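You operate a simulated robot arm through the tools that you are given. There is no shell and no other tool. Be economical: measure what you need, move in short steps, check, and stop when the job is done.

You are at the controls of a simulated two-armed robot. One attempt, no reset.

JOB
Straighten the big frame and plump the yellow cushion.
Fine: cream remote from the sofa's arm to the cabinet top; zip that cushion shut.

It is judged by the outcome, as a careful person would: the job done as asked, and still so three seconds after it is handed in. It fails if anything else is knocked over, pushed out of place, dropped, spilled or broken.

ROBOT AND FRAMES
Two 7-joint arms with two-finger parallel grippers on one trunk, on a base that drives. Base frame: it is fixed to the floor where the robot stands at the start and does not move with it; the origin is under the middle of the robot, x ahead of it, y to its left, z up. Lengths are in cm, angles in rad, forces in N, time in s.
The left shoulder is at the start at [7, 13.4, 127.4], the right one opposite. With the tool pointing down near the work surface each hand reaches from about 10 to 34 cm from the robot's upright axis, wherever it stands, measured 20 degrees to its own side. Places, roughly: bass button [50, 20, 70]; big frame [30, 90, 150]; cabinet top [-30, -120, 80]; orange cushion, yellow cushion [150, 0, 50]; quiet button [50, 10, 70]; small frame [90, 90, 180]. Payload 1.57 kg a hand.
The TCP of each hand is the grasp point between the finger pads, 3 cm short of the fingertips. In the tool frame z runs along the fingers and y along their closing line. Largest opening 8 cm; finger width 1.7, thickness 1.2; the body of the gripper, 4 by 8.2 cm, starts 8 cm behind the TCP.
Orientation is that of the tool frame in the base frame, as [roll, pitch, yaw] about the fixed x, y, z axes, in that order (R = Rz(yaw) Ry(pitch) Rx(roll)). With the fingers straight down and closing along the base's y, the tool's x points along the base's -x, its y along +y and its z along -z.

CONTROLS
- The arms move only by the tool jog_arm. It takes "left_deltas", "right_deltas" or both (then of equal length, played together; a hand with none holds still); each is a list that holds one entry, the list of rows, each a list of 7 numbers: the shift along the tool's x, y, z in units of 50 mm (1.0 is 50 mm), then the turn, a rotation vector about the tool's x, y, z in units of 8 degrees (1.0 is 8 degrees), then the finger opening in cm, from 0 to 8. In form: [[[x, y, z, rx, ry, rz, hand], ...]]. A call has 1 to 8 rows; each row shifts and turns the commanded pose from where the row before left it, along the tool's axes as they then stand. A call with a number of a shift or a turn outside -1 to 1 is refused whole. Rows are played at 5 a second. More than 5 cm and 0.15 rad between two rows, or a gripper value outside its range, and nothing of the call is played. A pose out of reach is approached as far as the arm can. The call stops where the force on the tool passes 90 N (or 10 N more than at its start, if that is more) or the arm is blocked; 0.2 s more then pass. Each finger travels about 15.3 cm/s and halts on what it meets, pressing with about 29 N; the grip force reading is that of the motor and also rises with nothing between the fingers. The clock runs only during rows and for 0.2 s after the last one: add rows that do not move to give the fingers time. It gives the time, the measured TCP pose, the force on the tool (base axes), the opening and the grip force at its end, in the units of the frame above (readings bear some noise), with the torque about the TCP (base axes, N m) and any sound that the robot's microphone picked up, and new pictures: "pictures" is both (left out), scene, wrist or none (wrist: the cameras of the hands that moved).
- Cameras (640 x 400 px; columns grow to the right, rows downward): "scene" is now at [14.02, -1.64, 150.89]; the picture's right is [-0.18, -0.98, 0.00], its down [-0.50, 0.09, -0.86] and it looks along [0.84, -0.16, -0.51] (base axes); focal length 214 px, centre (320, 200). "left" rides on the left gripper at [7.2, 0.7, -12.2] in its tool frame; the picture's right is [-0.09, 1.00, 0.00], its down [-0.84, -0.08, -0.54] and it looks along [-0.54, -0.05, 0.84] (tool axes); focal length 238 px, centre (320, 200). "right" rides on the right gripper at [7.2, -0.7, -12.2] in its tool frame; the picture's right is [0.09, 1.00, 0.00], its down [-0.84, 0.08, -0.54] and it looks along [-0.54, 0.05, 0.84] (tool axes); focal length 238 px, centre (320, 200).
- raise_lower(by): slides the trunk up (or, below 0, down) by that many cm; the arms and the scene camera ride with it, the base frame stays. It gives what a move gives, with no picture.
- steer(legs): drives the robot by 1 to 6 legs, each [ahead, left, turn to the left] in cm, cm and rad, along the robot's own axes; the way and the turn of a leg run together, so that a leg with both is an arc; at most 150 cm and 3.142 rad a leg. The arms and the cameras ride along, it lands a little off, and it stops where it bumps. It gives what a move gives, and a new picture of the scene camera.
- head_to(pan, tilt): turns the head with the scene camera to pan (to the left, within 1.501 rad either way) and tilt (down, from -0.506 to 1.204), counted from straight ahead of the robot. It gives what a move gives, and a new picture of the scene camera.
- probe_pixels(camera, pixels): there is no depth. For up to 12 entries [column, row, z] of the newest picture of that camera ("zoom" is the newest enlarged one), the place [x, y] in the base frame at which the ray of that pixel passes the height z, good to about 0.2 cm. The clock stands still meanwhile.
- close_up(camera, box): a new picture of the part [left, top, right, bottom] of that camera's present view, enlarged. The clock stands still meanwhile.
- finish_job(): hands the job in; it is judged then, once.

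Work in short steps. Measure before you move; look again where a grasp or a placing could have gone wrong, and mend it. You have 80 turns and 260 pictures in all, those below and enlarged ones among them. Open the grippers and draw the arms clear of the work before you hand the job in, unless the task says otherwise; then end with one line.

The tools are called after "Request:" as a command line: name --argument value ..., lists and objects as JSON in quotes. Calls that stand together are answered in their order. jog_arm: Moves the arms, as the interface text tells. Its arguments: {"type":"object","properties":{"left_deltas":{"type":"array","items":{"type":"array","items":{"type":"array","items":{"type":"number"}}}},"right_deltas":{"type":"array","items":{"type":"array","items":{"type":"array","items":{"type":"number"}}}},"pictures":{"type":"string","enum":["both","scene","wrist","none"]}},"required":[]} The other tools are called the same way: raise_lower (by) slides the trunk up or down; steer (legs) drives the base; head_to (pan, tilt) turns the head that bears the scene camera; probe_pixels (camera, pixels) gives the place at which the rays of pixels pass given heights; close_up (camera, box) takes an enlarged picture of a part of a camera's view; finish_job () hands the job in.

At the start:

```text
t: 0.0
left_tool_pos: [37.27, 38.84, 135.96]
left_tcp_rot: [3.14, 0.002, -3.141]
left_ft_force: [0.4, 0.8, -0.3]
left_torque: [0.01, -0.05, -0.03]
left_gripper_width: 8.0
left_grasp_force: 0.0
right_tool_pos: [32.78, 3.17, 143.52]
right_tcp_rot: [3.14, 0.001, 3.142]
right_ft_force: [-0.1, -0.4, -0.6]
right_torque: [-0.01, 0.01, -0.03]
right_gripper_width: 7.98
right_grasp_force: 0.1
trunk travel left (down, up): [-84.8, 9.2]
robot x, y, heading: [-0.26, 0.09, -0.004]
head pan, tilt: [-0.183, 0.538]
```

scene: 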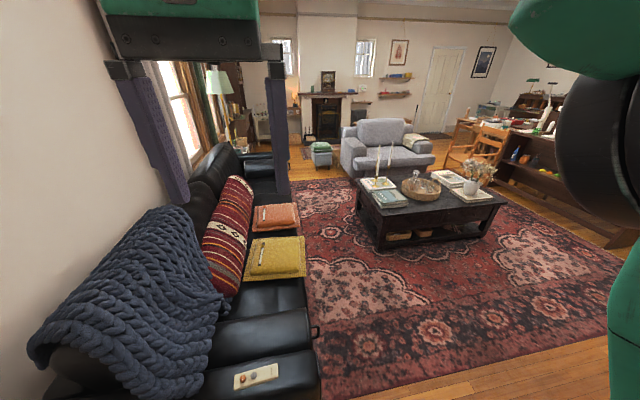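
right: 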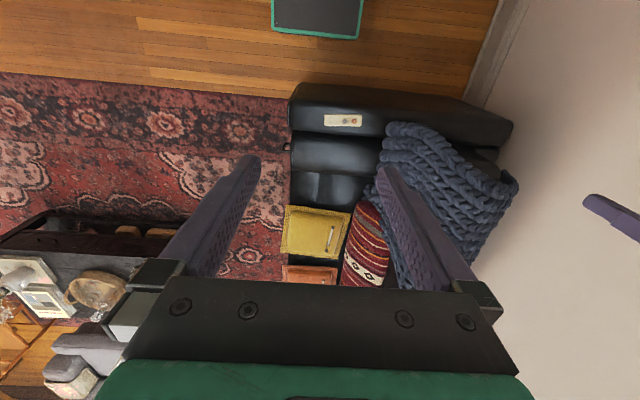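
left: 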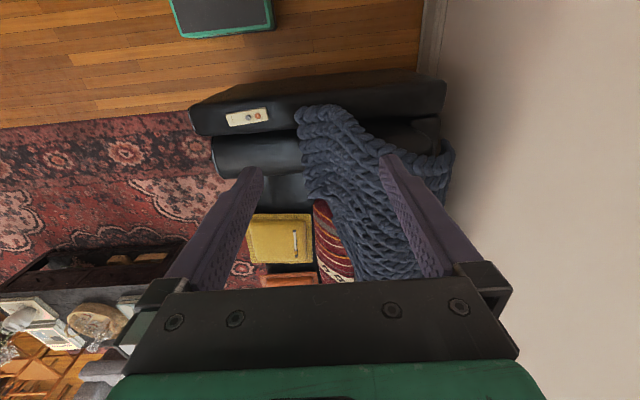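

The scene shows the sofa ahead with the remote near (256,376), the yellow cushion near (275,258). I turn the head left to find the big frame.

Request:
head_to --pan 1.2 --tilt 0.0

Request:
close_up --camera "right" --box '[260, 80, 420, 290]'

```text
t: 1.5
left_tool_pos: [37.35, 38.92, 135.91]
left_tcp_rot: [3.141, 0.001, 3.141]
left_ft_force: [-0.2, 0.5, -0.3]
left_torque: [-0.05, -0.03, -0.01]
left_gripper_width: 8.01
left_grasp_force: 0.0
right_tool_pos: [32.82, 3.13, 143.57]
right_tcp_rot: [3.14, 0.001, 3.141]
right_ft_force: [-0.4, 0.3, 0.8]
right_torque: [0.02, 0.01, 0.01]
right_gripper_width: 7.98
right_grasp_force: 0.0
trunk travel left (down, up): [-84.8, 9.2]
robot x, y, heading: [0.09, 0.4, 0.0]
head pan, tilt: [1.201, 0.0]
```

scene: 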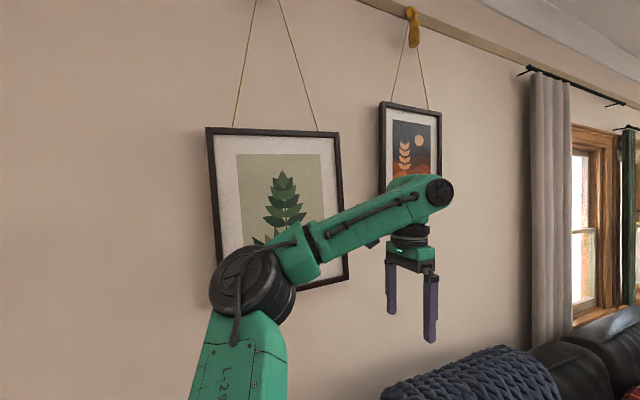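

```text
1.90 times, centred on (340, 185) of right
```

zoom: 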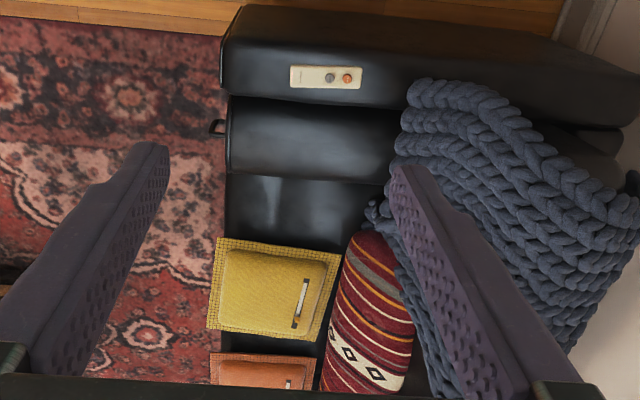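

The big frame hangs tilted, partly hidden by the arm. I turn the head to face the wall squarely to measure tilt.

Request:
head_to --pan 1.5 --tilt 0.0

```text
t: 2.3
left_tool_pos: [37.34, 38.89, 135.96]
left_tcp_rot: [-3.141, 0.0, -3.141]
left_ft_force: [1.2, -0.7, 0.2]
left_torque: [0.01, 0.0, 0.02]
left_gripper_width: 7.99
left_grasp_force: 0.1
right_tool_pos: [32.72, 3.04, 143.6]
right_tcp_rot: [3.14, 0.0, 3.14]
right_ft_force: [0.9, -0.6, 0.4]
right_torque: [-0.02, -0.02, -0.01]
right_gripper_width: 7.98
right_grasp_force: 0.1
trunk travel left (down, up): [-84.8, 9.2]
robot x, y, heading: [0.24, 0.05, -0.0]
head pan, tilt: [1.499, 0.0]
```

scene: 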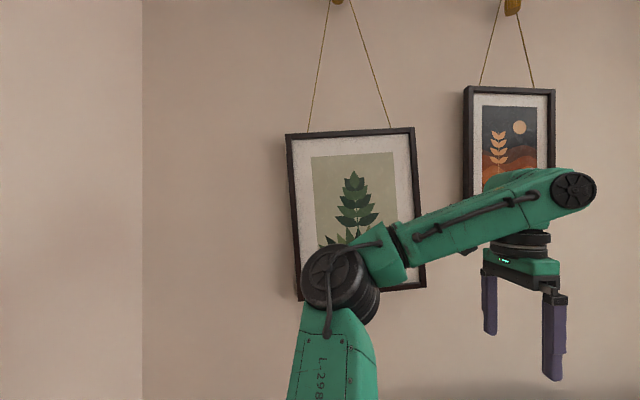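

The frame's corners are about (287,134), (413,127), (299,300), (426,288): its bottom is swung to the right (+x) by about 4 degrees, a pendulum about the hook. I look down to check the floor space on the left before driving closer.

Request:
head_to --pan 1.3 --tilt 0.8

Request:
head_to --pan -1.4 --tilt 0.4

```text
t: 3.5
left_tool_pos: [37.3, 38.89, 136.04]
left_tcp_rot: [-3.141, 0.001, 3.14]
left_ft_force: [-0.3, 0.0, 1.6]
left_torque: [0.03, 0.0, 0.01]
left_gripper_width: 7.98
left_grasp_force: 0.1
right_tool_pos: [32.87, 3.12, 143.62]
right_tcp_rot: [3.14, 0.001, -3.14]
right_ft_force: [0.0, 0.3, -0.3]
right_torque: [0.02, -0.01, 0.0]
right_gripper_width: 8.0
right_grasp_force: 0.1
trunk travel left (down, up): [-84.8, 9.2]
robot x, y, heading: [-0.08, -0.14, 0.001]
head pan, tilt: [1.3, 0.799]
```

scene: 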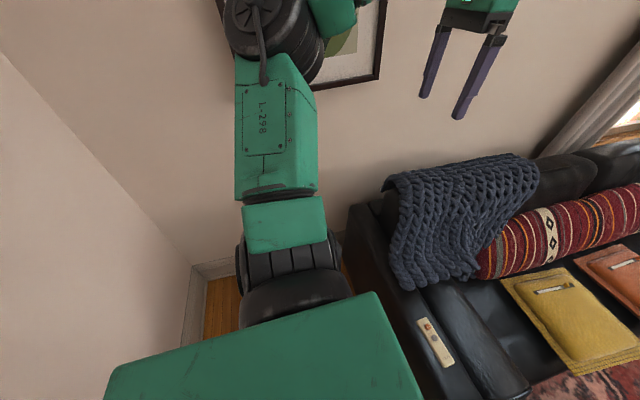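

```text
t: 5.8
left_tool_pos: [37.39, 38.86, 135.92]
left_tcp_rot: [3.141, 0.0, -3.141]
left_ft_force: [-0.5, -0.3, 0.2]
left_torque: [0.02, 0.01, 0.0]
left_gripper_width: 8.0
left_grasp_force: 0.1
right_tool_pos: [32.83, 3.04, 143.62]
right_tcp_rot: [3.14, 0.002, -3.141]
right_ft_force: [0.8, 0.9, 0.0]
right_torque: [-0.01, 0.0, -0.01]
right_gripper_width: 7.99
right_grasp_force: 0.1
trunk travel left (down, up): [-84.8, 9.2]
robot x, y, heading: [-0.34, 0.18, -0.001]
head pan, tilt: [-1.4, 0.4]
```

scene: 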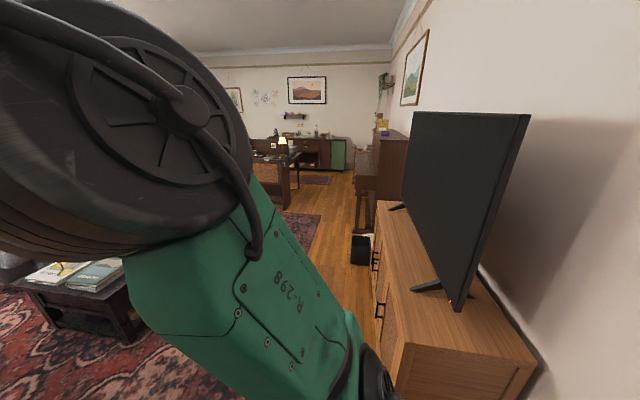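

The cabinet with a TV stands on the right. Now I measure the sofa arm and floor between me and it.

Request:
head_to --pan 0.6 --tilt 1.1

```text
t: 7.8
left_tool_pos: [37.35, 38.93, 135.89]
left_tcp_rot: [-3.141, -0.001, 3.141]
left_ft_force: [0.3, -0.3, -0.2]
left_torque: [-0.03, 0.04, 0.01]
left_gripper_width: 8.01
left_grasp_force: 0.0
right_tool_pos: [32.8, 3.09, 143.68]
right_tcp_rot: [3.139, 0.001, -3.141]
right_ft_force: [-0.4, 0.8, 1.0]
right_torque: [-0.02, -0.02, -0.02]
right_gripper_width: 8.0
right_grasp_force: 0.0
trunk travel left (down, up): [-84.8, 9.2]
robot x, y, heading: [-0.02, 0.05, 0.002]
head pan, tilt: [0.6, 1.1]
```

scene: 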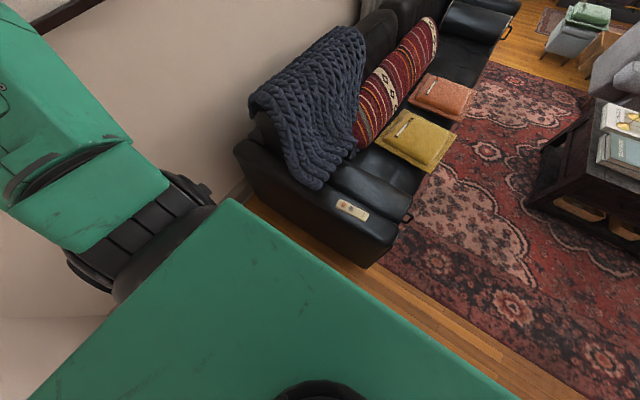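

Probing the sofa corner, remote, cushions and wall foot.

Request:
probe_pixels --camera "scene" --pixels '[[367, 268, 0], [248, 205, 0], [399, 238, 60], [399, 238, 70], [237, 150, 60], [352, 210, 65], [352, 210, 70], [415, 140, 50], [377, 145, 50], [413, 172, 50], [457, 140, 50], [438, 88, 50]]'

Request:
close_up --camera "scene" --box '[230, 60, 470, 270]'

```text
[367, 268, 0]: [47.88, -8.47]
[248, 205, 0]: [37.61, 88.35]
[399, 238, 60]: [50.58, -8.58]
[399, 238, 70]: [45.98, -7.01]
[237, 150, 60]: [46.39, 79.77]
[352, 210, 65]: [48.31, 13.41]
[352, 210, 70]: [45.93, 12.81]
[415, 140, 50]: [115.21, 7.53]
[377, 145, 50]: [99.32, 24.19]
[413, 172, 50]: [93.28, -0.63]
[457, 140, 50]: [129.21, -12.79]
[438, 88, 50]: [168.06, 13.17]
```

```text
1.90 times, centred on (350, 165) of scene
```

zoom: 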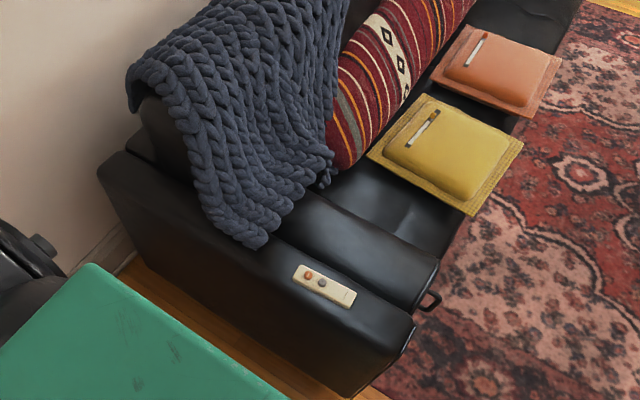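

Sofa near face is about x=42, wall about y=90; the frame's right edge is about x=51, bottom z≈116. I drive left 22 cm with the heading kept, then look at the frame.

Request:
steer --legs '[[-3, 22, 0]]'

Request:
head_to --pan 1.3 --tilt 0.0

```text
t: 9.5
left_tool_pos: [34.41, 60.32, 136.06]
left_tcp_rot: [3.139, 0.0, 3.141]
left_ft_force: [0.6, -0.1, -0.7]
left_torque: [0.01, -0.01, -0.02]
left_gripper_width: 7.98
left_grasp_force: 0.1
right_tool_pos: [29.92, 24.57, 143.6]
right_tcp_rot: [3.137, 0.001, 3.139]
right_ft_force: [0.3, -0.5, -0.4]
right_torque: [-0.01, 0.03, -0.03]
right_gripper_width: 8.0
right_grasp_force: 0.0
trunk travel left (down, up): [-84.8, 9.2]
robot x, y, heading: [-3.05, 21.93, 0.002]
head pan, tilt: [0.6, 1.1]
```

scene: 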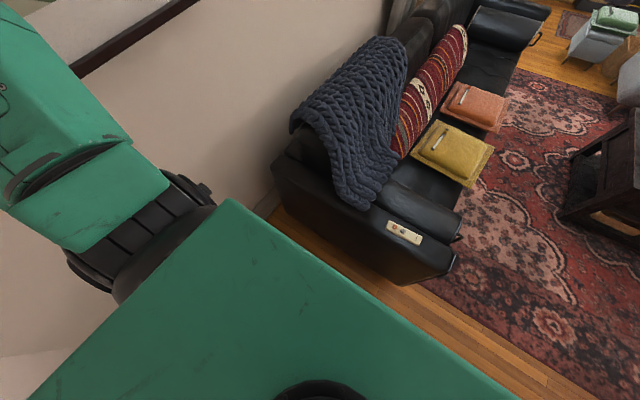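

```text
t: 10.8
left_tool_pos: [34.35, 60.62, 136.01]
left_tcp_rot: [3.141, 0.001, -3.141]
left_ft_force: [0.4, -0.1, -0.1]
left_torque: [0.03, 0.02, 0.0]
left_gripper_width: 8.03
left_grasp_force: 0.2
right_tool_pos: [29.84, 24.94, 143.61]
right_tcp_rot: [3.138, 0.0, 3.14]
right_ft_force: [0.4, -0.6, -0.9]
right_torque: [-0.03, 0.03, 0.01]
right_gripper_width: 7.99
right_grasp_force: 0.1
trunk travel left (down, up): [-84.8, 9.2]
robot x, y, heading: [-3.1, 22.11, 0.0]
head pan, tilt: [1.3, 0.0]
```

scene: 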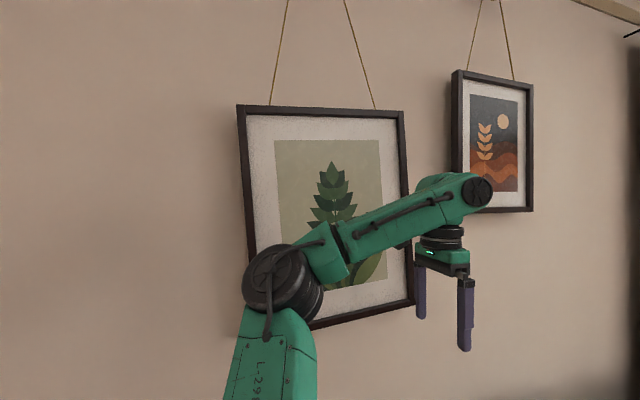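

Triangulating: I probe the frame's corners in this view at several heights (bottom right (413,303), top right (402,112), top left (239,107)).

Request:
probe_pixels --camera "scene" --pixels '[[413, 303, 112], [413, 303, 116], [413, 303, 120], [402, 112, 178], [402, 112, 182], [239, 107, 178], [239, 107, 182], [533, 211, 145], [533, 211, 148]]'

Request:
head_to --pan 1.3 --tilt -0.4

```text
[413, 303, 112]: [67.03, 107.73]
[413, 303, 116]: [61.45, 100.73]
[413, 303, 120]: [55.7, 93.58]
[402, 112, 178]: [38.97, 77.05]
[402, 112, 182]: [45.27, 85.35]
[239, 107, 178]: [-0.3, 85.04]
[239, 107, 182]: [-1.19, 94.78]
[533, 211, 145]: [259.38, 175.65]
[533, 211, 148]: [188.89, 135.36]
```

```text
t: 11.7
left_tool_pos: [34.28, 60.74, 135.92]
left_tcp_rot: [3.14, 0.0, 3.14]
left_ft_force: [0.5, 0.2, 0.3]
left_torque: [0.05, 0.02, 0.02]
left_gripper_width: 7.97
left_grasp_force: 0.0
right_tool_pos: [29.81, 24.93, 143.68]
right_tcp_rot: [3.139, 0.003, 3.14]
right_ft_force: [0.3, 0.0, 0.0]
right_torque: [0.02, 0.02, 0.01]
right_gripper_width: 7.99
right_grasp_force: 0.1
trunk travel left (down, up): [-84.8, 9.2]
robot x, y, heading: [-2.89, 21.71, 0.001]
head pan, tilt: [1.3, -0.4]
```

scene: 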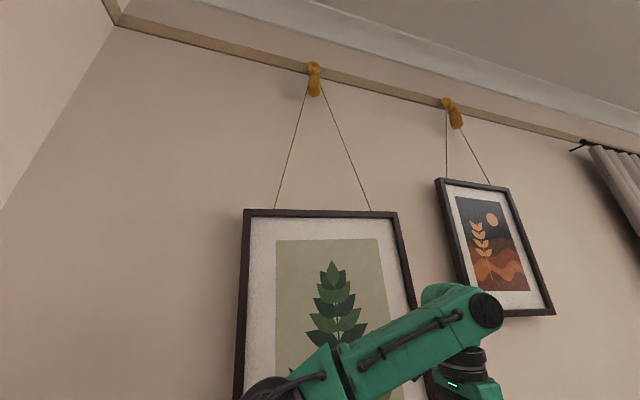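

Estimate: frame bottom right corner about (51,88,123), top right about (47,88,183); tilt ≈4–5°. I turn the left hand to point at the wall while moving in +x with fingers closed.

Request:
jog_arm --left_deltas '[[[-0.4, 0, 0, -0.9375, 0, 0, 4], [-0.4, 0, 0, -0.9375, 0, 0, 2], [-0.4, 0, 0, -0.9375, 0, 0, 0], [-0.4, 0, 0, -0.9375, 0, 0, 0], [-0.4, 0, 0, -0.9375, 0, 0, 0], [-0.4, 0, 0, -0.9375, 0, 0, 0]]]' --pictures "none"

Request:
jog_arm --left_deltas '[[[-0.4, 0, 0, -0.9375, 0, 0, 0], [-0.4, 0, 0, -0.9375, 0, 0, 0], [-0.4, 0, 0, -0.9375, 0, 0, 0], [-0.4, 0, 0, -0.9375, 0, 0, 0], [-0.4, 0, 0, -0.9375, 0, 0, 0], [-0.4, 0, 0, -0.9375, 0, 0, 0]]]' --pictures "wrist"

Request:
head_to --pan 1.2 --tilt 0.0

```text
t: 13.1
left_tool_pos: [46.58, 60.86, 135.86]
left_tcp_rot: [2.354, -0.001, -3.14]
left_ft_force: [0.0, 0.1, -0.3]
left_torque: [0.01, 0.01, -0.03]
left_gripper_width: 0.01
left_grasp_force: 21.4
right_tool_pos: [30.16, 24.89, 143.54]
right_tcp_rot: [3.138, -0.001, 3.139]
right_ft_force: [-0.2, 0.4, 0.5]
right_torque: [0.01, 0.0, -0.01]
right_gripper_width: 7.99
right_grasp_force: 0.0
trunk travel left (down, up): [-84.8, 9.2]
robot x, y, heading: [-3.16, 22.14, 0.0]
head pan, tilt: [1.3, -0.4]
```

```text
t: 14.5
left_tool_pos: [52.88, 65.45, 134.4]
left_tcp_rot: [1.569, 0.0, 3.139]
left_ft_force: [-0.8, 0.4, -0.6]
left_torque: [-0.03, 0.03, 0.0]
left_gripper_width: 0.0
left_grasp_force: 21.3
left hand out of reach, approached as far as the arm can: row 2, 3, 4, 5, 6
right_tool_pos: [29.75, 25.01, 143.57]
right_tcp_rot: [3.14, 0.001, 3.141]
right_ft_force: [-0.3, 0.2, 0.3]
right_torque: [-0.03, 0.0, -0.01]
right_gripper_width: 7.99
right_grasp_force: 0.1
trunk travel left (down, up): [-84.8, 9.2]
robot x, y, heading: [-2.64, 22.21, -0.005]
head pan, tilt: [1.3, -0.4]
```

left: 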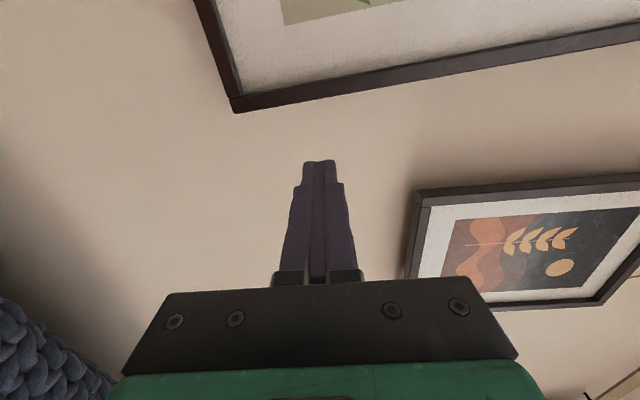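

```text
t: 15.3
left_tool_pos: [53.05, 65.53, 134.27]
left_tcp_rot: [1.571, -0.003, 3.138]
left_ft_force: [0.5, 0.1, -0.4]
left_torque: [0.01, 0.02, -0.02]
left_gripper_width: 0.01
left_grasp_force: 21.5
right_tool_pos: [29.87, 25.02, 143.52]
right_tcp_rot: [3.139, 0.002, 3.14]
right_ft_force: [0.2, -0.2, -0.9]
right_torque: [-0.02, 0.01, 0.02]
right_gripper_width: 8.0
right_grasp_force: 0.1
trunk travel left (down, up): [-84.8, 9.2]
robot x, y, heading: [-2.77, 21.92, 0.002]
head pan, tilt: [1.201, 0.0]
```

scene: 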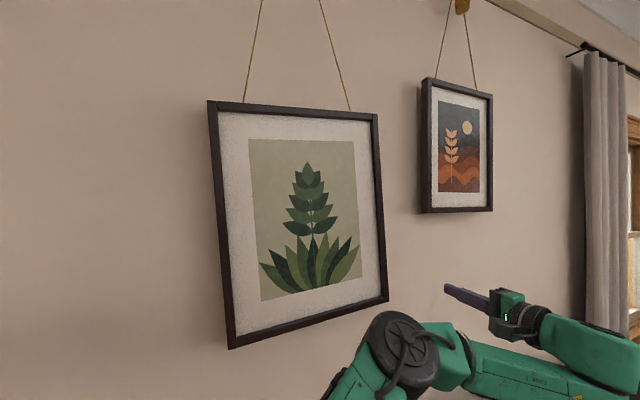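

The arm is at its reach limit at (53,65.5,134). I drive 12 cm further left and 5 ahead so the finger gets beside the frame's right edge without touching the wall.

Request:
steer --legs '[[7, 0, 0], [0, 12, 0]]'

Request:
jog_arm --left_deltas '[[[0, 0, 0, 0, 0, 0, 0]]]' --pictures "wrist"

```text
t: 17.2
left_tool_pos: [60.25, 76.8, 134.52]
left_tcp_rot: [1.567, 0.001, 3.138]
left_ft_force: [0.0, 0.0, 0.2]
left_torque: [0.02, 0.01, 0.0]
left_gripper_width: 0.0
left_grasp_force: 21.5
right_tool_pos: [36.97, 36.42, 143.65]
right_tcp_rot: [3.135, 0.001, 3.14]
right_ft_force: [-0.2, -0.2, -0.2]
right_torque: [0.02, 0.02, 0.01]
right_gripper_width: 7.99
right_grasp_force: 0.1
trunk travel left (down, up): [-84.8, 9.2]
robot x, y, heading: [3.76, 33.73, -0.0]
head pan, tilt: [1.201, 0.0]
```

scene: 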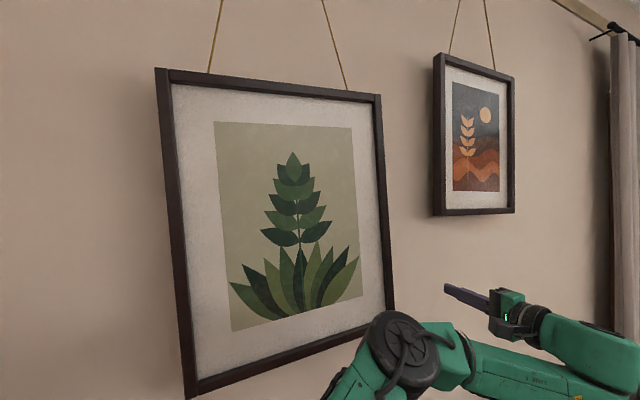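

```text
t: 17.6
left_tool_pos: [59.94, 77.27, 134.36]
left_tcp_rot: [1.572, 0.003, 3.138]
left_ft_force: [0.3, -0.9, -0.1]
left_torque: [-0.03, 0.0, -0.01]
left_gripper_width: 0.01
left_grasp_force: 21.3
right_tool_pos: [36.61, 36.81, 143.62]
right_tcp_rot: [3.139, 0.002, 3.141]
right_ft_force: [0.5, 0.9, 0.3]
right_torque: [0.01, 0.0, 0.0]
right_gripper_width: 7.99
right_grasp_force: 0.1
trunk travel left (down, up): [-84.8, 9.2]
robot x, y, heading: [3.95, 33.64, -0.0]
head pan, tilt: [1.201, 0.0]
```

left: 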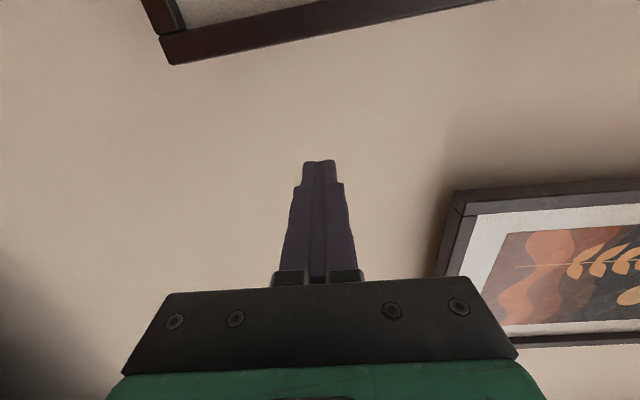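

I triangulate the frame's lower right corner: (173,64) in the left wrist view and (394,307) in the scene view.

Request:
probe_pixels --camera "left" --pixels '[[173, 64, 120], [173, 64, 122], [173, 64, 124], [173, 64, 126], [160, 38, 122], [160, 38, 124]]'

Request:
close_up --camera "scene" --box '[330, 250, 490, 350]'

Request:
probe_pixels --camera "scene" --pixels '[[394, 307, 118], [394, 307, 120], [394, 307, 122], [394, 307, 124], [378, 95, 180], [378, 95, 183], [155, 70, 178], [155, 70, 180], [190, 396, 120], [190, 396, 118]]'

```text
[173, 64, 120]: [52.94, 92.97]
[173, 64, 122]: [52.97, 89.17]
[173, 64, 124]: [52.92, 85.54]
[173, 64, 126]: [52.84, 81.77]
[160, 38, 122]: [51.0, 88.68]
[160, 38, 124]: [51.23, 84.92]
```

```text
4.00 times, centred on (410, 300) of scene
```

zoom: 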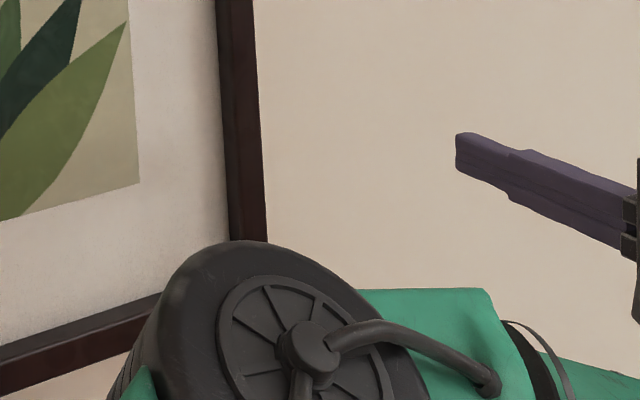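

```text
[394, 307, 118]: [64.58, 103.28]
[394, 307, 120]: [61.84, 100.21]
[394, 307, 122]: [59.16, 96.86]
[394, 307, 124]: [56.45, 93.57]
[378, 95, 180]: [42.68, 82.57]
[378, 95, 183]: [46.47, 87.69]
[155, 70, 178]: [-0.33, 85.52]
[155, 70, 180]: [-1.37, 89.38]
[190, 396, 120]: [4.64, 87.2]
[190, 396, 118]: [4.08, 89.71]
```

Corner is at x≈52.9, front face y≈88. I move the fingertip forward a little to learn how command and measurement relate.

Request:
jog_arm --left_deltas '[[[0, 0, 0.5, 0, 0, 0, 0], [0, 0, 0.5, 0, 0, 0, 0], [0, 0, 0, 0, 0, 0, 0]]]' --pictures "none"

```text
t: 18.4
left_tool_pos: [60.01, 82.13, 134.48]
left_tcp_rot: [1.569, 0.001, 3.136]
left_ft_force: [-0.4, 0.3, -0.5]
left_torque: [0.03, 0.02, 0.01]
left_gripper_width: 0.0
left_grasp_force: 21.6
right_tool_pos: [36.81, 36.64, 143.66]
right_tcp_rot: [3.137, 0.003, 3.139]
right_ft_force: [-0.6, -0.5, 0.1]
right_torque: [0.04, -0.01, -0.01]
right_gripper_width: 8.03
right_grasp_force: 0.1
trunk travel left (down, up): [-84.8, 9.2]
robot x, y, heading: [4.21, 33.46, -0.0]
head pan, tilt: [1.201, 0.0]
```

Tracking is accurate. Advance 4 cm more and look.

Request:
jog_arm --left_deltas '[[[0, 0, 0.4, 0, 0, 0, 0], [0, 0, 0.4, 0, 0, 0, 0], [0, 0, 0, 0, 0, 0, 0]]]' --pictures "both"

Request:
close_up --camera "left" --box '[140, 0, 400, 200]'

```text
t: 19.2
left_tool_pos: [60.22, 86.26, 134.4]
left_tcp_rot: [1.571, 0.0, 3.137]
left_ft_force: [0.5, -0.6, -0.4]
left_torque: [-0.01, -0.02, 0.0]
left_gripper_width: 0.0
left_grasp_force: 21.4
right_tool_pos: [36.95, 36.76, 143.65]
right_tcp_rot: [3.137, -0.001, 3.139]
right_ft_force: [-0.6, -0.5, -0.1]
right_torque: [0.06, -0.01, 0.02]
right_gripper_width: 7.99
right_grasp_force: 0.2
trunk travel left (down, up): [-84.8, 9.2]
robot x, y, heading: [4.23, 33.51, -0.001]
head pan, tilt: [1.201, 0.0]
```

scene: 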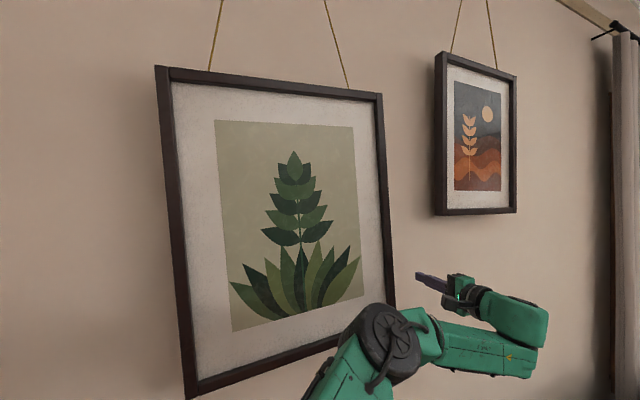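
left: 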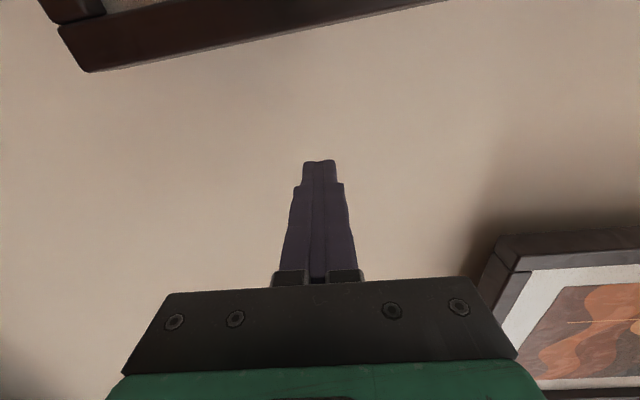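

```text
2.00 times, centred on (270, 100) of left
```

zoom: 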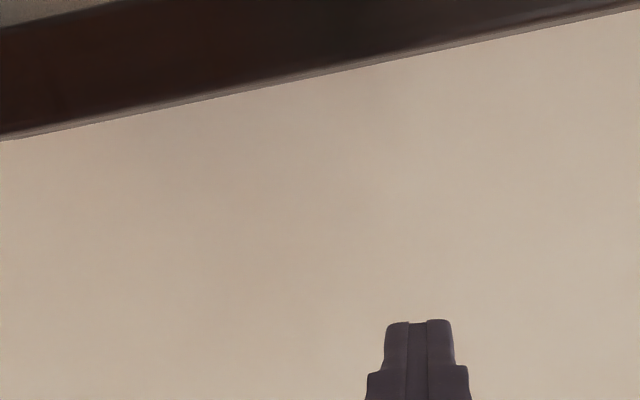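

Triangulate the same corner points again from this nearer wrist view.

Request:
probe_pixels --camera "left" --pixels '[[58, 30, 120], [58, 30, 122], [58, 30, 124], [92, 72, 120], [92, 72, 122], [92, 72, 124], [320, 161, 134.4], [260, 38, 130], [260, 38, 132]]'

```text
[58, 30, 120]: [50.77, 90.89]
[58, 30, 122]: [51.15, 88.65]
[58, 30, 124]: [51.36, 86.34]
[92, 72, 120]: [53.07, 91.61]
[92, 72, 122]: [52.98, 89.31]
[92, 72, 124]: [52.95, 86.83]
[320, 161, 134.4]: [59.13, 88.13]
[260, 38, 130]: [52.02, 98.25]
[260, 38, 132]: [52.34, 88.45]
```

The frame's front face is at y≈89, right outer edge x≈53. I advance 1.3 cm more (tip ≈90.6), then check force.

Request:
jog_arm --left_deltas '[[[0, 0, 0.14, 0, 0, 0, 0], [0, 0, 0.14, 0, 0, 0, 0], [0, 0, 0, 0, 0, 0, 0]]]' --pictures "none"

Request:
close_up --camera "left" --box '[140, 0, 400, 200]'

Request:
close_up --camera "scene" --box '[350, 230, 510, 330]'

```text
t: 20.0
left_tool_pos: [60.05, 87.7, 134.44]
left_tcp_rot: [1.569, 0.001, 3.136]
left_ft_force: [0.3, -0.4, -0.1]
left_torque: [-0.01, 0.0, -0.01]
left_gripper_width: 0.0
left_grasp_force: 21.6
right_tool_pos: [36.78, 36.84, 143.71]
right_tcp_rot: [3.139, 0.001, 3.141]
right_ft_force: [0.5, 0.1, -0.7]
right_torque: [-0.02, 0.01, 0.0]
right_gripper_width: 7.99
right_grasp_force: 0.1
trunk travel left (down, up): [-84.8, 9.2]
robot x, y, heading: [4.18, 34.09, -0.005]
head pan, tilt: [1.201, 0.0]
```

```text
2.00 times, centred on (270, 100) of left
```

zoom: 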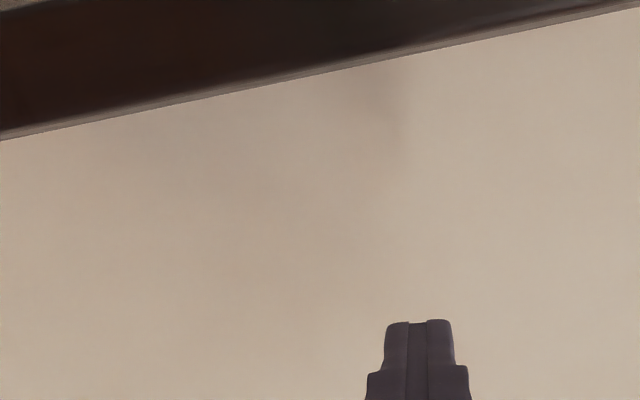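

```text
4.00 times, centred on (430, 280) of scene
```

zoom: 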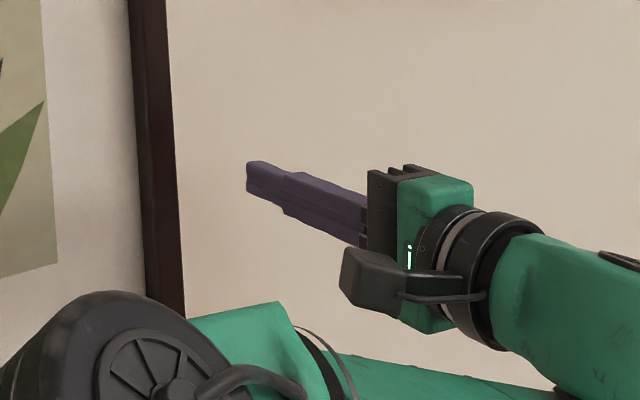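

Tip is at y≈90.7 without touching. I push toward -x in steps: first 7 cm to contact.

Request:
jog_arm --left_deltas '[[[0.35, 0, 0, 0, 0, 0, 0], [0.35, 0, 0, 0, 0, 0, 0], [0.35, 0, 0, 0, 0, 0, 0], [0.3, 0, 0, 0, 0, 0, 0], [0, 0, 0, 0, 0, 0, 0]]]' --pictures "both"

```text
t: 21.2
left_tool_pos: [53.32, 87.75, 134.44]
left_tcp_rot: [1.571, 0.0, 3.138]
left_ft_force: [-0.3, -0.2, -0.2]
left_torque: [0.0, 0.02, 0.0]
left_gripper_width: 0.0
left_grasp_force: 21.1
right_tool_pos: [36.84, 36.87, 143.63]
right_tcp_rot: [3.14, 0.002, 3.141]
right_ft_force: [0.6, -0.8, 0.6]
right_torque: [0.0, -0.01, 0.01]
right_gripper_width: 7.98
right_grasp_force: 0.1
trunk travel left (down, up): [-84.8, 9.2]
robot x, y, heading: [4.38, 33.89, 0.006]
head pan, tilt: [1.201, 0.0]
```

scene: 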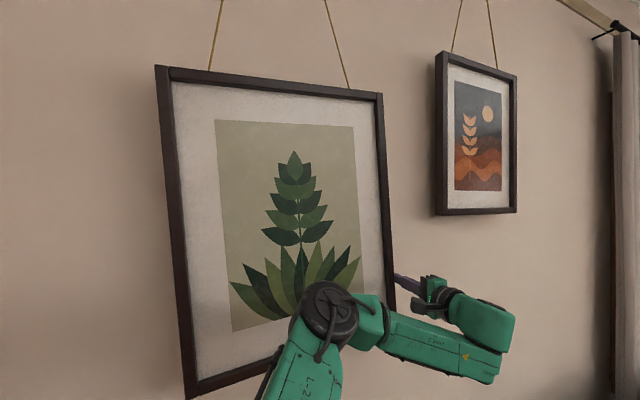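
left: 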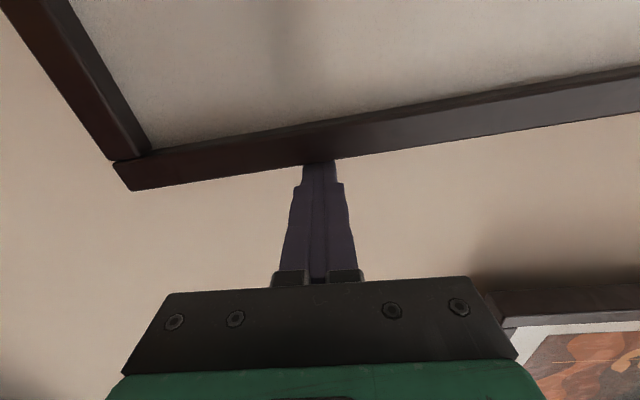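

The finger is right at the edge (contact near (320,162)). Push 2.5 cm and check that the frame follows.

Request:
jog_arm --left_deltas '[[[0.15, 0, 0, 0, 0, 0, 0], [0.15, 0, 0, 0, 0, 0, 0], [0.15, 0, 0, 0, 0, 0, 0], [0.1, 0, 0, 0, 0, 0, 0], [0, 0, 0, 0, 0, 0, 0]]]' --pictures "both"

```text
t: 22.4
left_tool_pos: [50.59, 87.69, 134.28]
left_tcp_rot: [1.57, 0.001, 3.137]
left_ft_force: [-0.6, 0.7, -0.3]
left_torque: [-0.01, 0.01, 0.01]
left_gripper_width: 0.0
left_grasp_force: 20.7
right_tool_pos: [36.85, 36.81, 143.6]
right_tcp_rot: [3.14, 0.003, 3.141]
right_ft_force: [-0.3, -0.1, -0.2]
right_torque: [0.01, -0.02, 0.0]
right_gripper_width: 7.97
right_grasp_force: 0.0
trunk travel left (down, up): [-84.8, 9.2]
robot x, y, heading: [3.97, 33.76, 0.005]
head pan, tilt: [1.201, 0.0]
```

scene: 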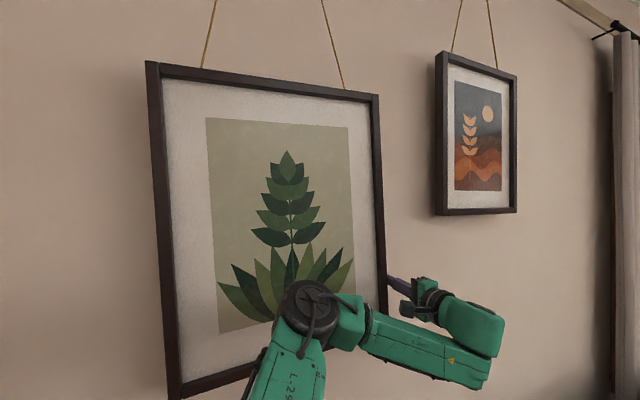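
left: 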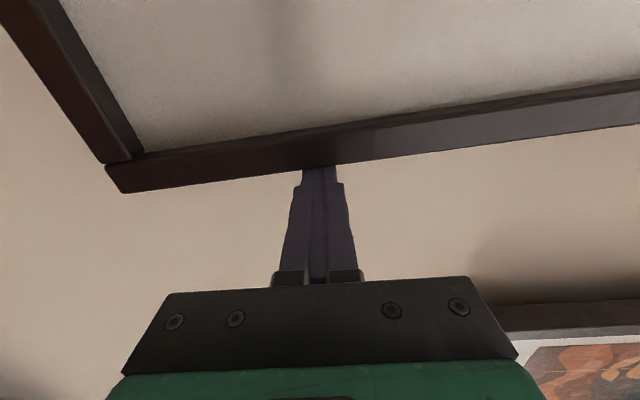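

The frame follows with little force. I measure its tilt: top corners (147,62) and (378,95), left edge bottom (170,398).

Request:
close_up --camera "scene" --box '[130, 50, 400, 220]'

Request:
probe_pixels --camera "scene" --pixels '[[147, 62, 180], [147, 62, 182], [378, 95, 182], [378, 95, 184], [170, 397, 118], [170, 397, 120]]'

```text
2.35 times, centred on (265, 135) of scene
```

zoom: 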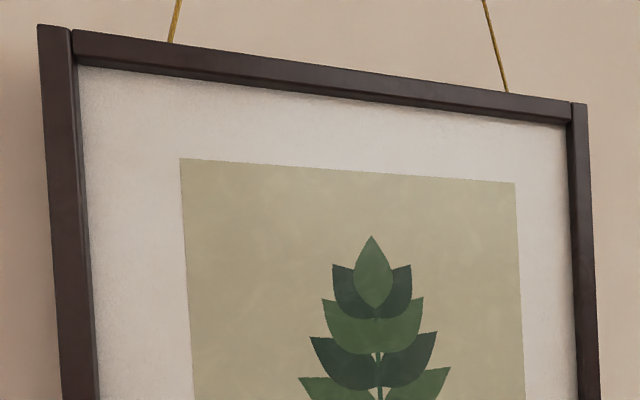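

```text
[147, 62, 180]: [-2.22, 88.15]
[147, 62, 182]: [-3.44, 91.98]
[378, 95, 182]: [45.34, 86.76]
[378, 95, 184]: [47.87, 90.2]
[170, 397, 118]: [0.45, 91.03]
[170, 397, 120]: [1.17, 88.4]
```

Tilt now about 3.3° (top edge z 180.3 → 183.1 over 49 cm; left edge x −2.4 → 1.1). Lever ≈ 90 cm, so about 5 cm remain; push 4 cm slowly.

Request:
jog_arm --left_deltas '[[[0.14, 0, 0, 0, 0, 0, 0], [0.14, 0, 0, 0, 0, 0, 0], [0.14, 0, 0, 0, 0, 0, 0], [0.14, 0, 0, 0, 0, 0, 0], [0.14, 0, 0, 0, 0, 0, 0], [0.1, 0, 0, 0, 0, 0, 0], [0, 0, 0, 0, 0, 0, 0]]]' --pictures "both"

Request:
close_up --camera "scene" --box '[110, 40, 410, 230]'

```text
t: 24.0
left_tool_pos: [46.66, 87.69, 134.35]
left_tcp_rot: [1.571, 0.0, 3.138]
left_ft_force: [-0.2, 0.2, 0.1]
left_torque: [0.01, 0.02, -0.03]
left_gripper_width: 0.01
left_grasp_force: 21.5
right_tool_pos: [36.84, 36.92, 143.79]
right_tcp_rot: [3.139, -0.001, 3.14]
right_ft_force: [0.0, -0.5, -0.3]
right_torque: [0.01, 0.0, 0.02]
right_gripper_width: 7.97
right_grasp_force: 0.0
trunk travel left (down, up): [-84.8, 9.2]
robot x, y, heading: [3.96, 33.86, 0.0]
head pan, tilt: [1.201, 0.0]
```

scene: 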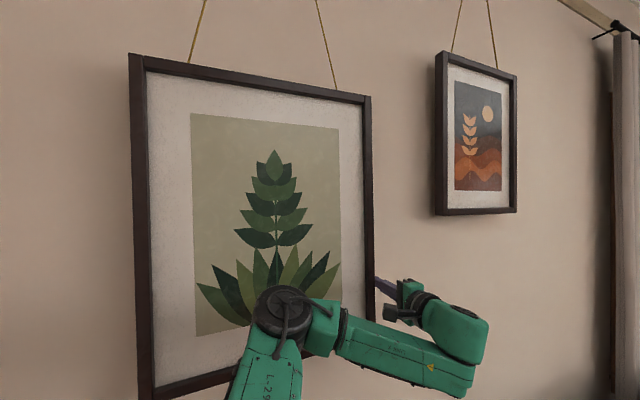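
left: 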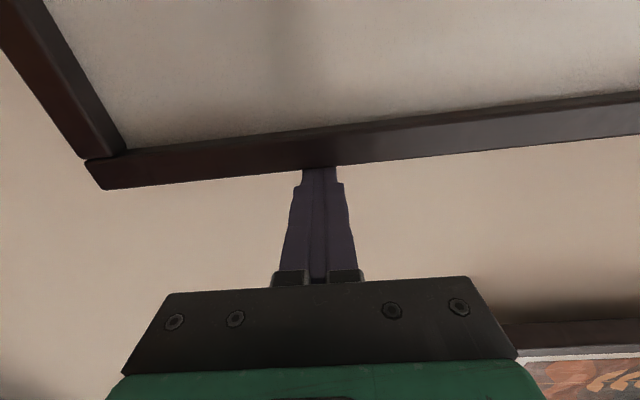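

```text
2.11 times, centred on (260, 135) of scene
```

zoom: 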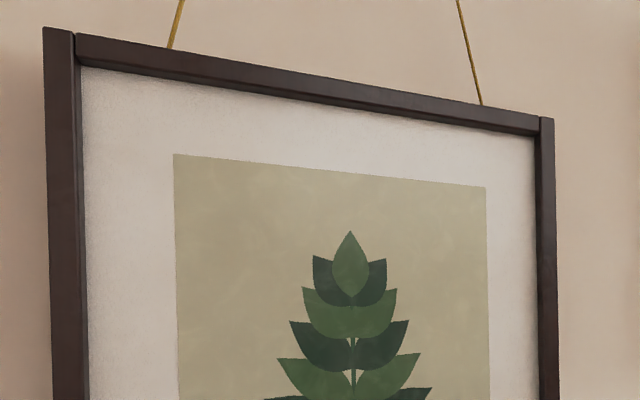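

Measure the tilt again via zoom top corners (44,27), (553,118) and the left edge in the scene picture.

Request:
probe_pixels --camera "zoom" --pixels '[[44, 27, 181], [44, 27, 183], [553, 118, 181], [553, 118, 184], [53, 398, 158], [53, 398, 160]]'

Request:
probe_pixels --camera "scene" --pixels '[[128.5, 54, 181], [128.5, 54, 183], [139.5, 398, 118], [139.5, 398, 121]]'

```text
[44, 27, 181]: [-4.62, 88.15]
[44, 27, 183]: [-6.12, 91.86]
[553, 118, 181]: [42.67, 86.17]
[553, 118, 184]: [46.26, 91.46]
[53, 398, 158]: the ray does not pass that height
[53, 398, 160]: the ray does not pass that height
```

```text
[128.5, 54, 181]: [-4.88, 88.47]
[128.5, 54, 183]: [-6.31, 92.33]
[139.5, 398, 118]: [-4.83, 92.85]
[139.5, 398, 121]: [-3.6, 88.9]
```

Tilt now ≈1.35° (3.9 cm gave 1.95°), so about 2.7 cm more. Push 2.5 cm.

Request:
jog_arm --left_deltas '[[[0.12, 0, 0, 0, 0, 0, 0], [0.12, 0, 0, 0, 0, 0, 0], [0.12, 0, 0, 0, 0, 0, 0], [0.12, 0, 0, 0, 0, 0, 0], [0.02, 0, 0, 0, 0, 0, 0], [0, 0, 0, 0, 0, 0, 0]]]' --pictures "scene"

Request:
close_up --camera "scene" --box '[90, 20, 390, 210]'

Request:
close_up --camera "scene" --box '[80, 240, 332, 400]'

```text
t: 25.4
left_tool_pos: [44.3, 87.75, 134.45]
left_tcp_rot: [1.571, 0.0, 3.139]
left_ft_force: [0.9, 0.7, -0.2]
left_torque: [-0.01, -0.03, 0.01]
left_gripper_width: 0.02
left_grasp_force: 21.8
right_tool_pos: [36.88, 36.93, 143.65]
right_tcp_rot: [3.139, 0.0, 3.14]
right_ft_force: [0.1, -0.7, -0.7]
right_torque: [-0.02, -0.02, 0.02]
right_gripper_width: 8.0
right_grasp_force: 0.0
trunk travel left (down, up): [-84.8, 9.2]
robot x, y, heading: [4.28, 33.97, -0.001]
head pan, tilt: [1.201, 0.0]
```

scene: 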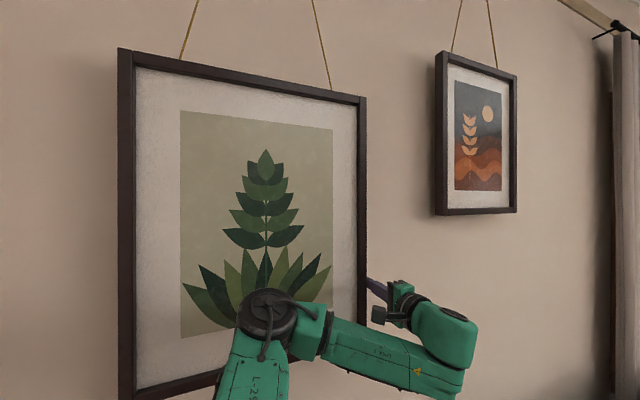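

```text
2.11 times, centred on (240, 115) of scene
```

zoom: 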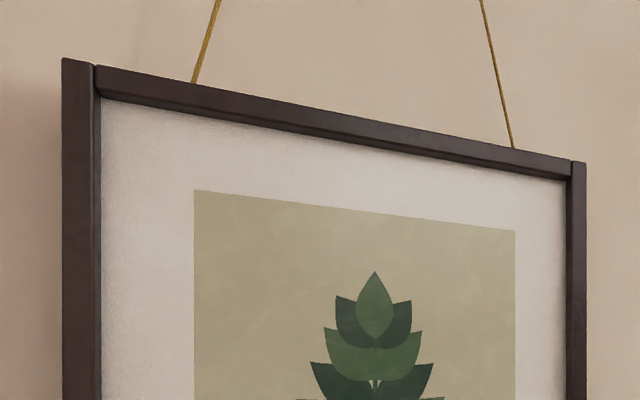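

```text
2.50 times, centred on (206, 320) of scene
```

zoom: 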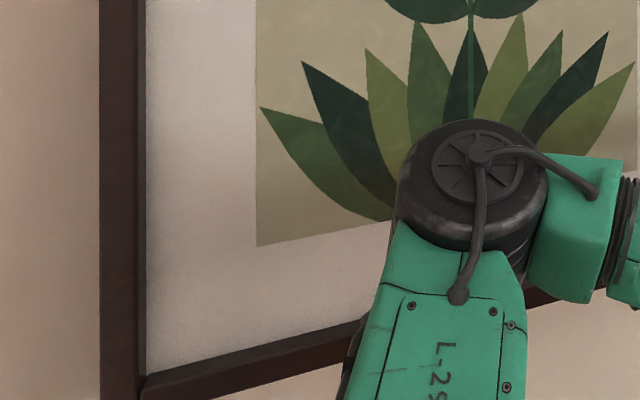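

Camera tilt is 0, so true verticals are vertical in the picture: left edge runs 117.2→117.8 px over 350 rows (~0.1°). Straight; I pull the finger away in +x, then back from the wall.

Request:
jog_arm --left_deltas '[[[-0.3, 0, 0, 0, 0, 0, 0], [-0.5, 0, 0, 0, 0, 0, 0], [-0.3, 0, -0.3, 0, 0, 0, 0], [0, 0, -0.8, 0, 0, 0, 0], [0, 0, -0.9, 0, 0, 0, 0], [0, 0, -0.9, 0, 0, 0, 0], [0, 0, -0.9, 0, 0, 0, 0], [0, 0, 0, 0, 0, 0, 0]]]' --pictures "scene"

Request:
close_up --camera "scene" --box '[90, 20, 390, 210]'

```text
t: 27.2
left_tool_pos: [49.59, 76.46, 134.43]
left_tcp_rot: [1.571, 0.001, 3.134]
left_ft_force: [-0.9, -0.8, 0.5]
left_torque: [0.02, 0.0, -0.02]
left_gripper_width: 0.02
left_grasp_force: 21.2
left hand out of reach, approached as far as the arm can: row 6, 7
right_tool_pos: [36.73, 36.76, 143.68]
right_tcp_rot: [3.135, 0.002, 3.138]
right_ft_force: [-0.7, 0.7, 0.0]
right_torque: [-0.01, 0.0, 0.0]
right_gripper_width: 8.0
right_grasp_force: 0.1
trunk travel left (down, up): [-84.8, 9.2]
robot x, y, heading: [4.15, 33.92, 0.001]
head pan, tilt: [1.201, 0.0]
```

scene: 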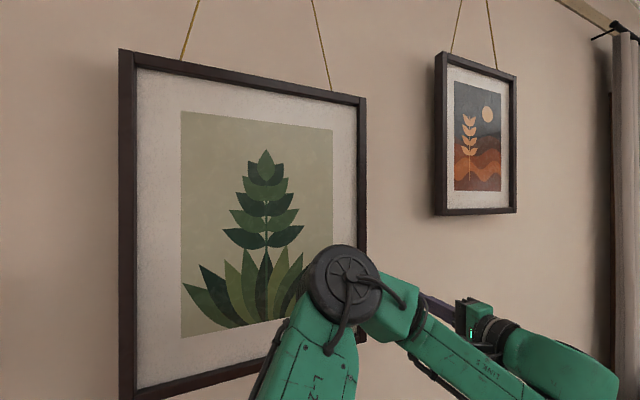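

```text
2.11 times, centred on (240, 115) of scene
```

zoom: 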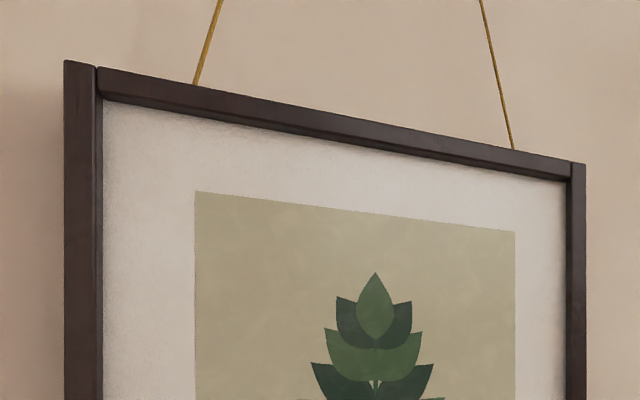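

The frame stays straight. I back away from the wall and look at the sofa with the remote.

Request:
steer --legs '[[0, -30, 0]]'

Request:
head_to --pan 0.25 --tilt 0.9

```text
t: 29.2
left_tool_pos: [49.54, 46.48, 134.23]
left_tcp_rot: [1.575, 0.0, 3.138]
left_ft_force: [-0.3, -0.4, -0.2]
left_torque: [-0.02, 0.03, -0.02]
left_gripper_width: 0.0
left_grasp_force: 21.4
right_tool_pos: [36.76, 6.91, 143.56]
right_tcp_rot: [3.142, 0.003, 3.141]
right_ft_force: [0.4, -0.8, 0.0]
right_torque: [-0.01, 0.05, 0.02]
right_gripper_width: 7.99
right_grasp_force: 0.1
trunk travel left (down, up): [-84.8, 9.2]
robot x, y, heading: [3.65, 3.55, 0.001]
head pan, tilt: [1.201, 0.0]
```

scene: 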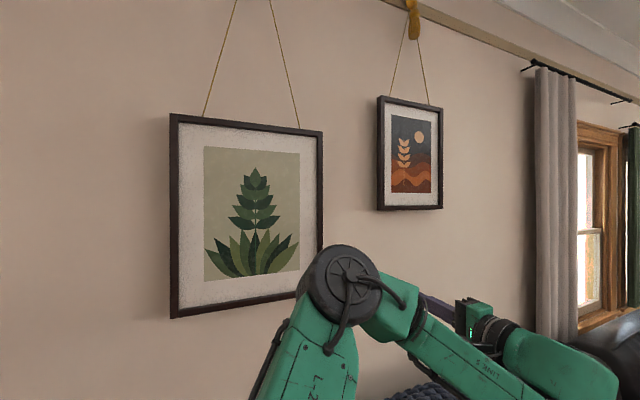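

```text
t: 30.5
left_tool_pos: [49.5, 46.35, 134.35]
left_tcp_rot: [1.573, 0.0, 3.137]
left_ft_force: [0.4, 0.5, 0.4]
left_torque: [-0.03, -0.02, 0.0]
left_gripper_width: 0.03
left_grasp_force: 21.6
right_tool_pos: [36.8, 6.63, 143.57]
right_tcp_rot: [3.14, 0.002, 3.141]
right_ft_force: [-0.4, -0.9, 0.3]
right_torque: [0.01, 0.03, -0.01]
right_gripper_width: 8.02
right_grasp_force: 0.2
trunk travel left (down, up): [-84.8, 9.2]
robot x, y, heading: [3.86, 4.1, -0.004]
head pan, tilt: [0.25, 0.901]
```

scene: 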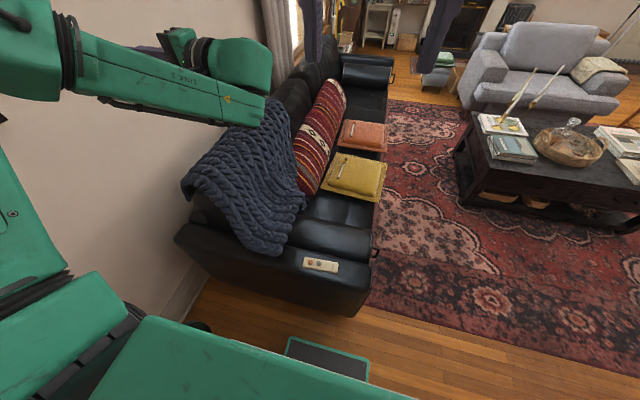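

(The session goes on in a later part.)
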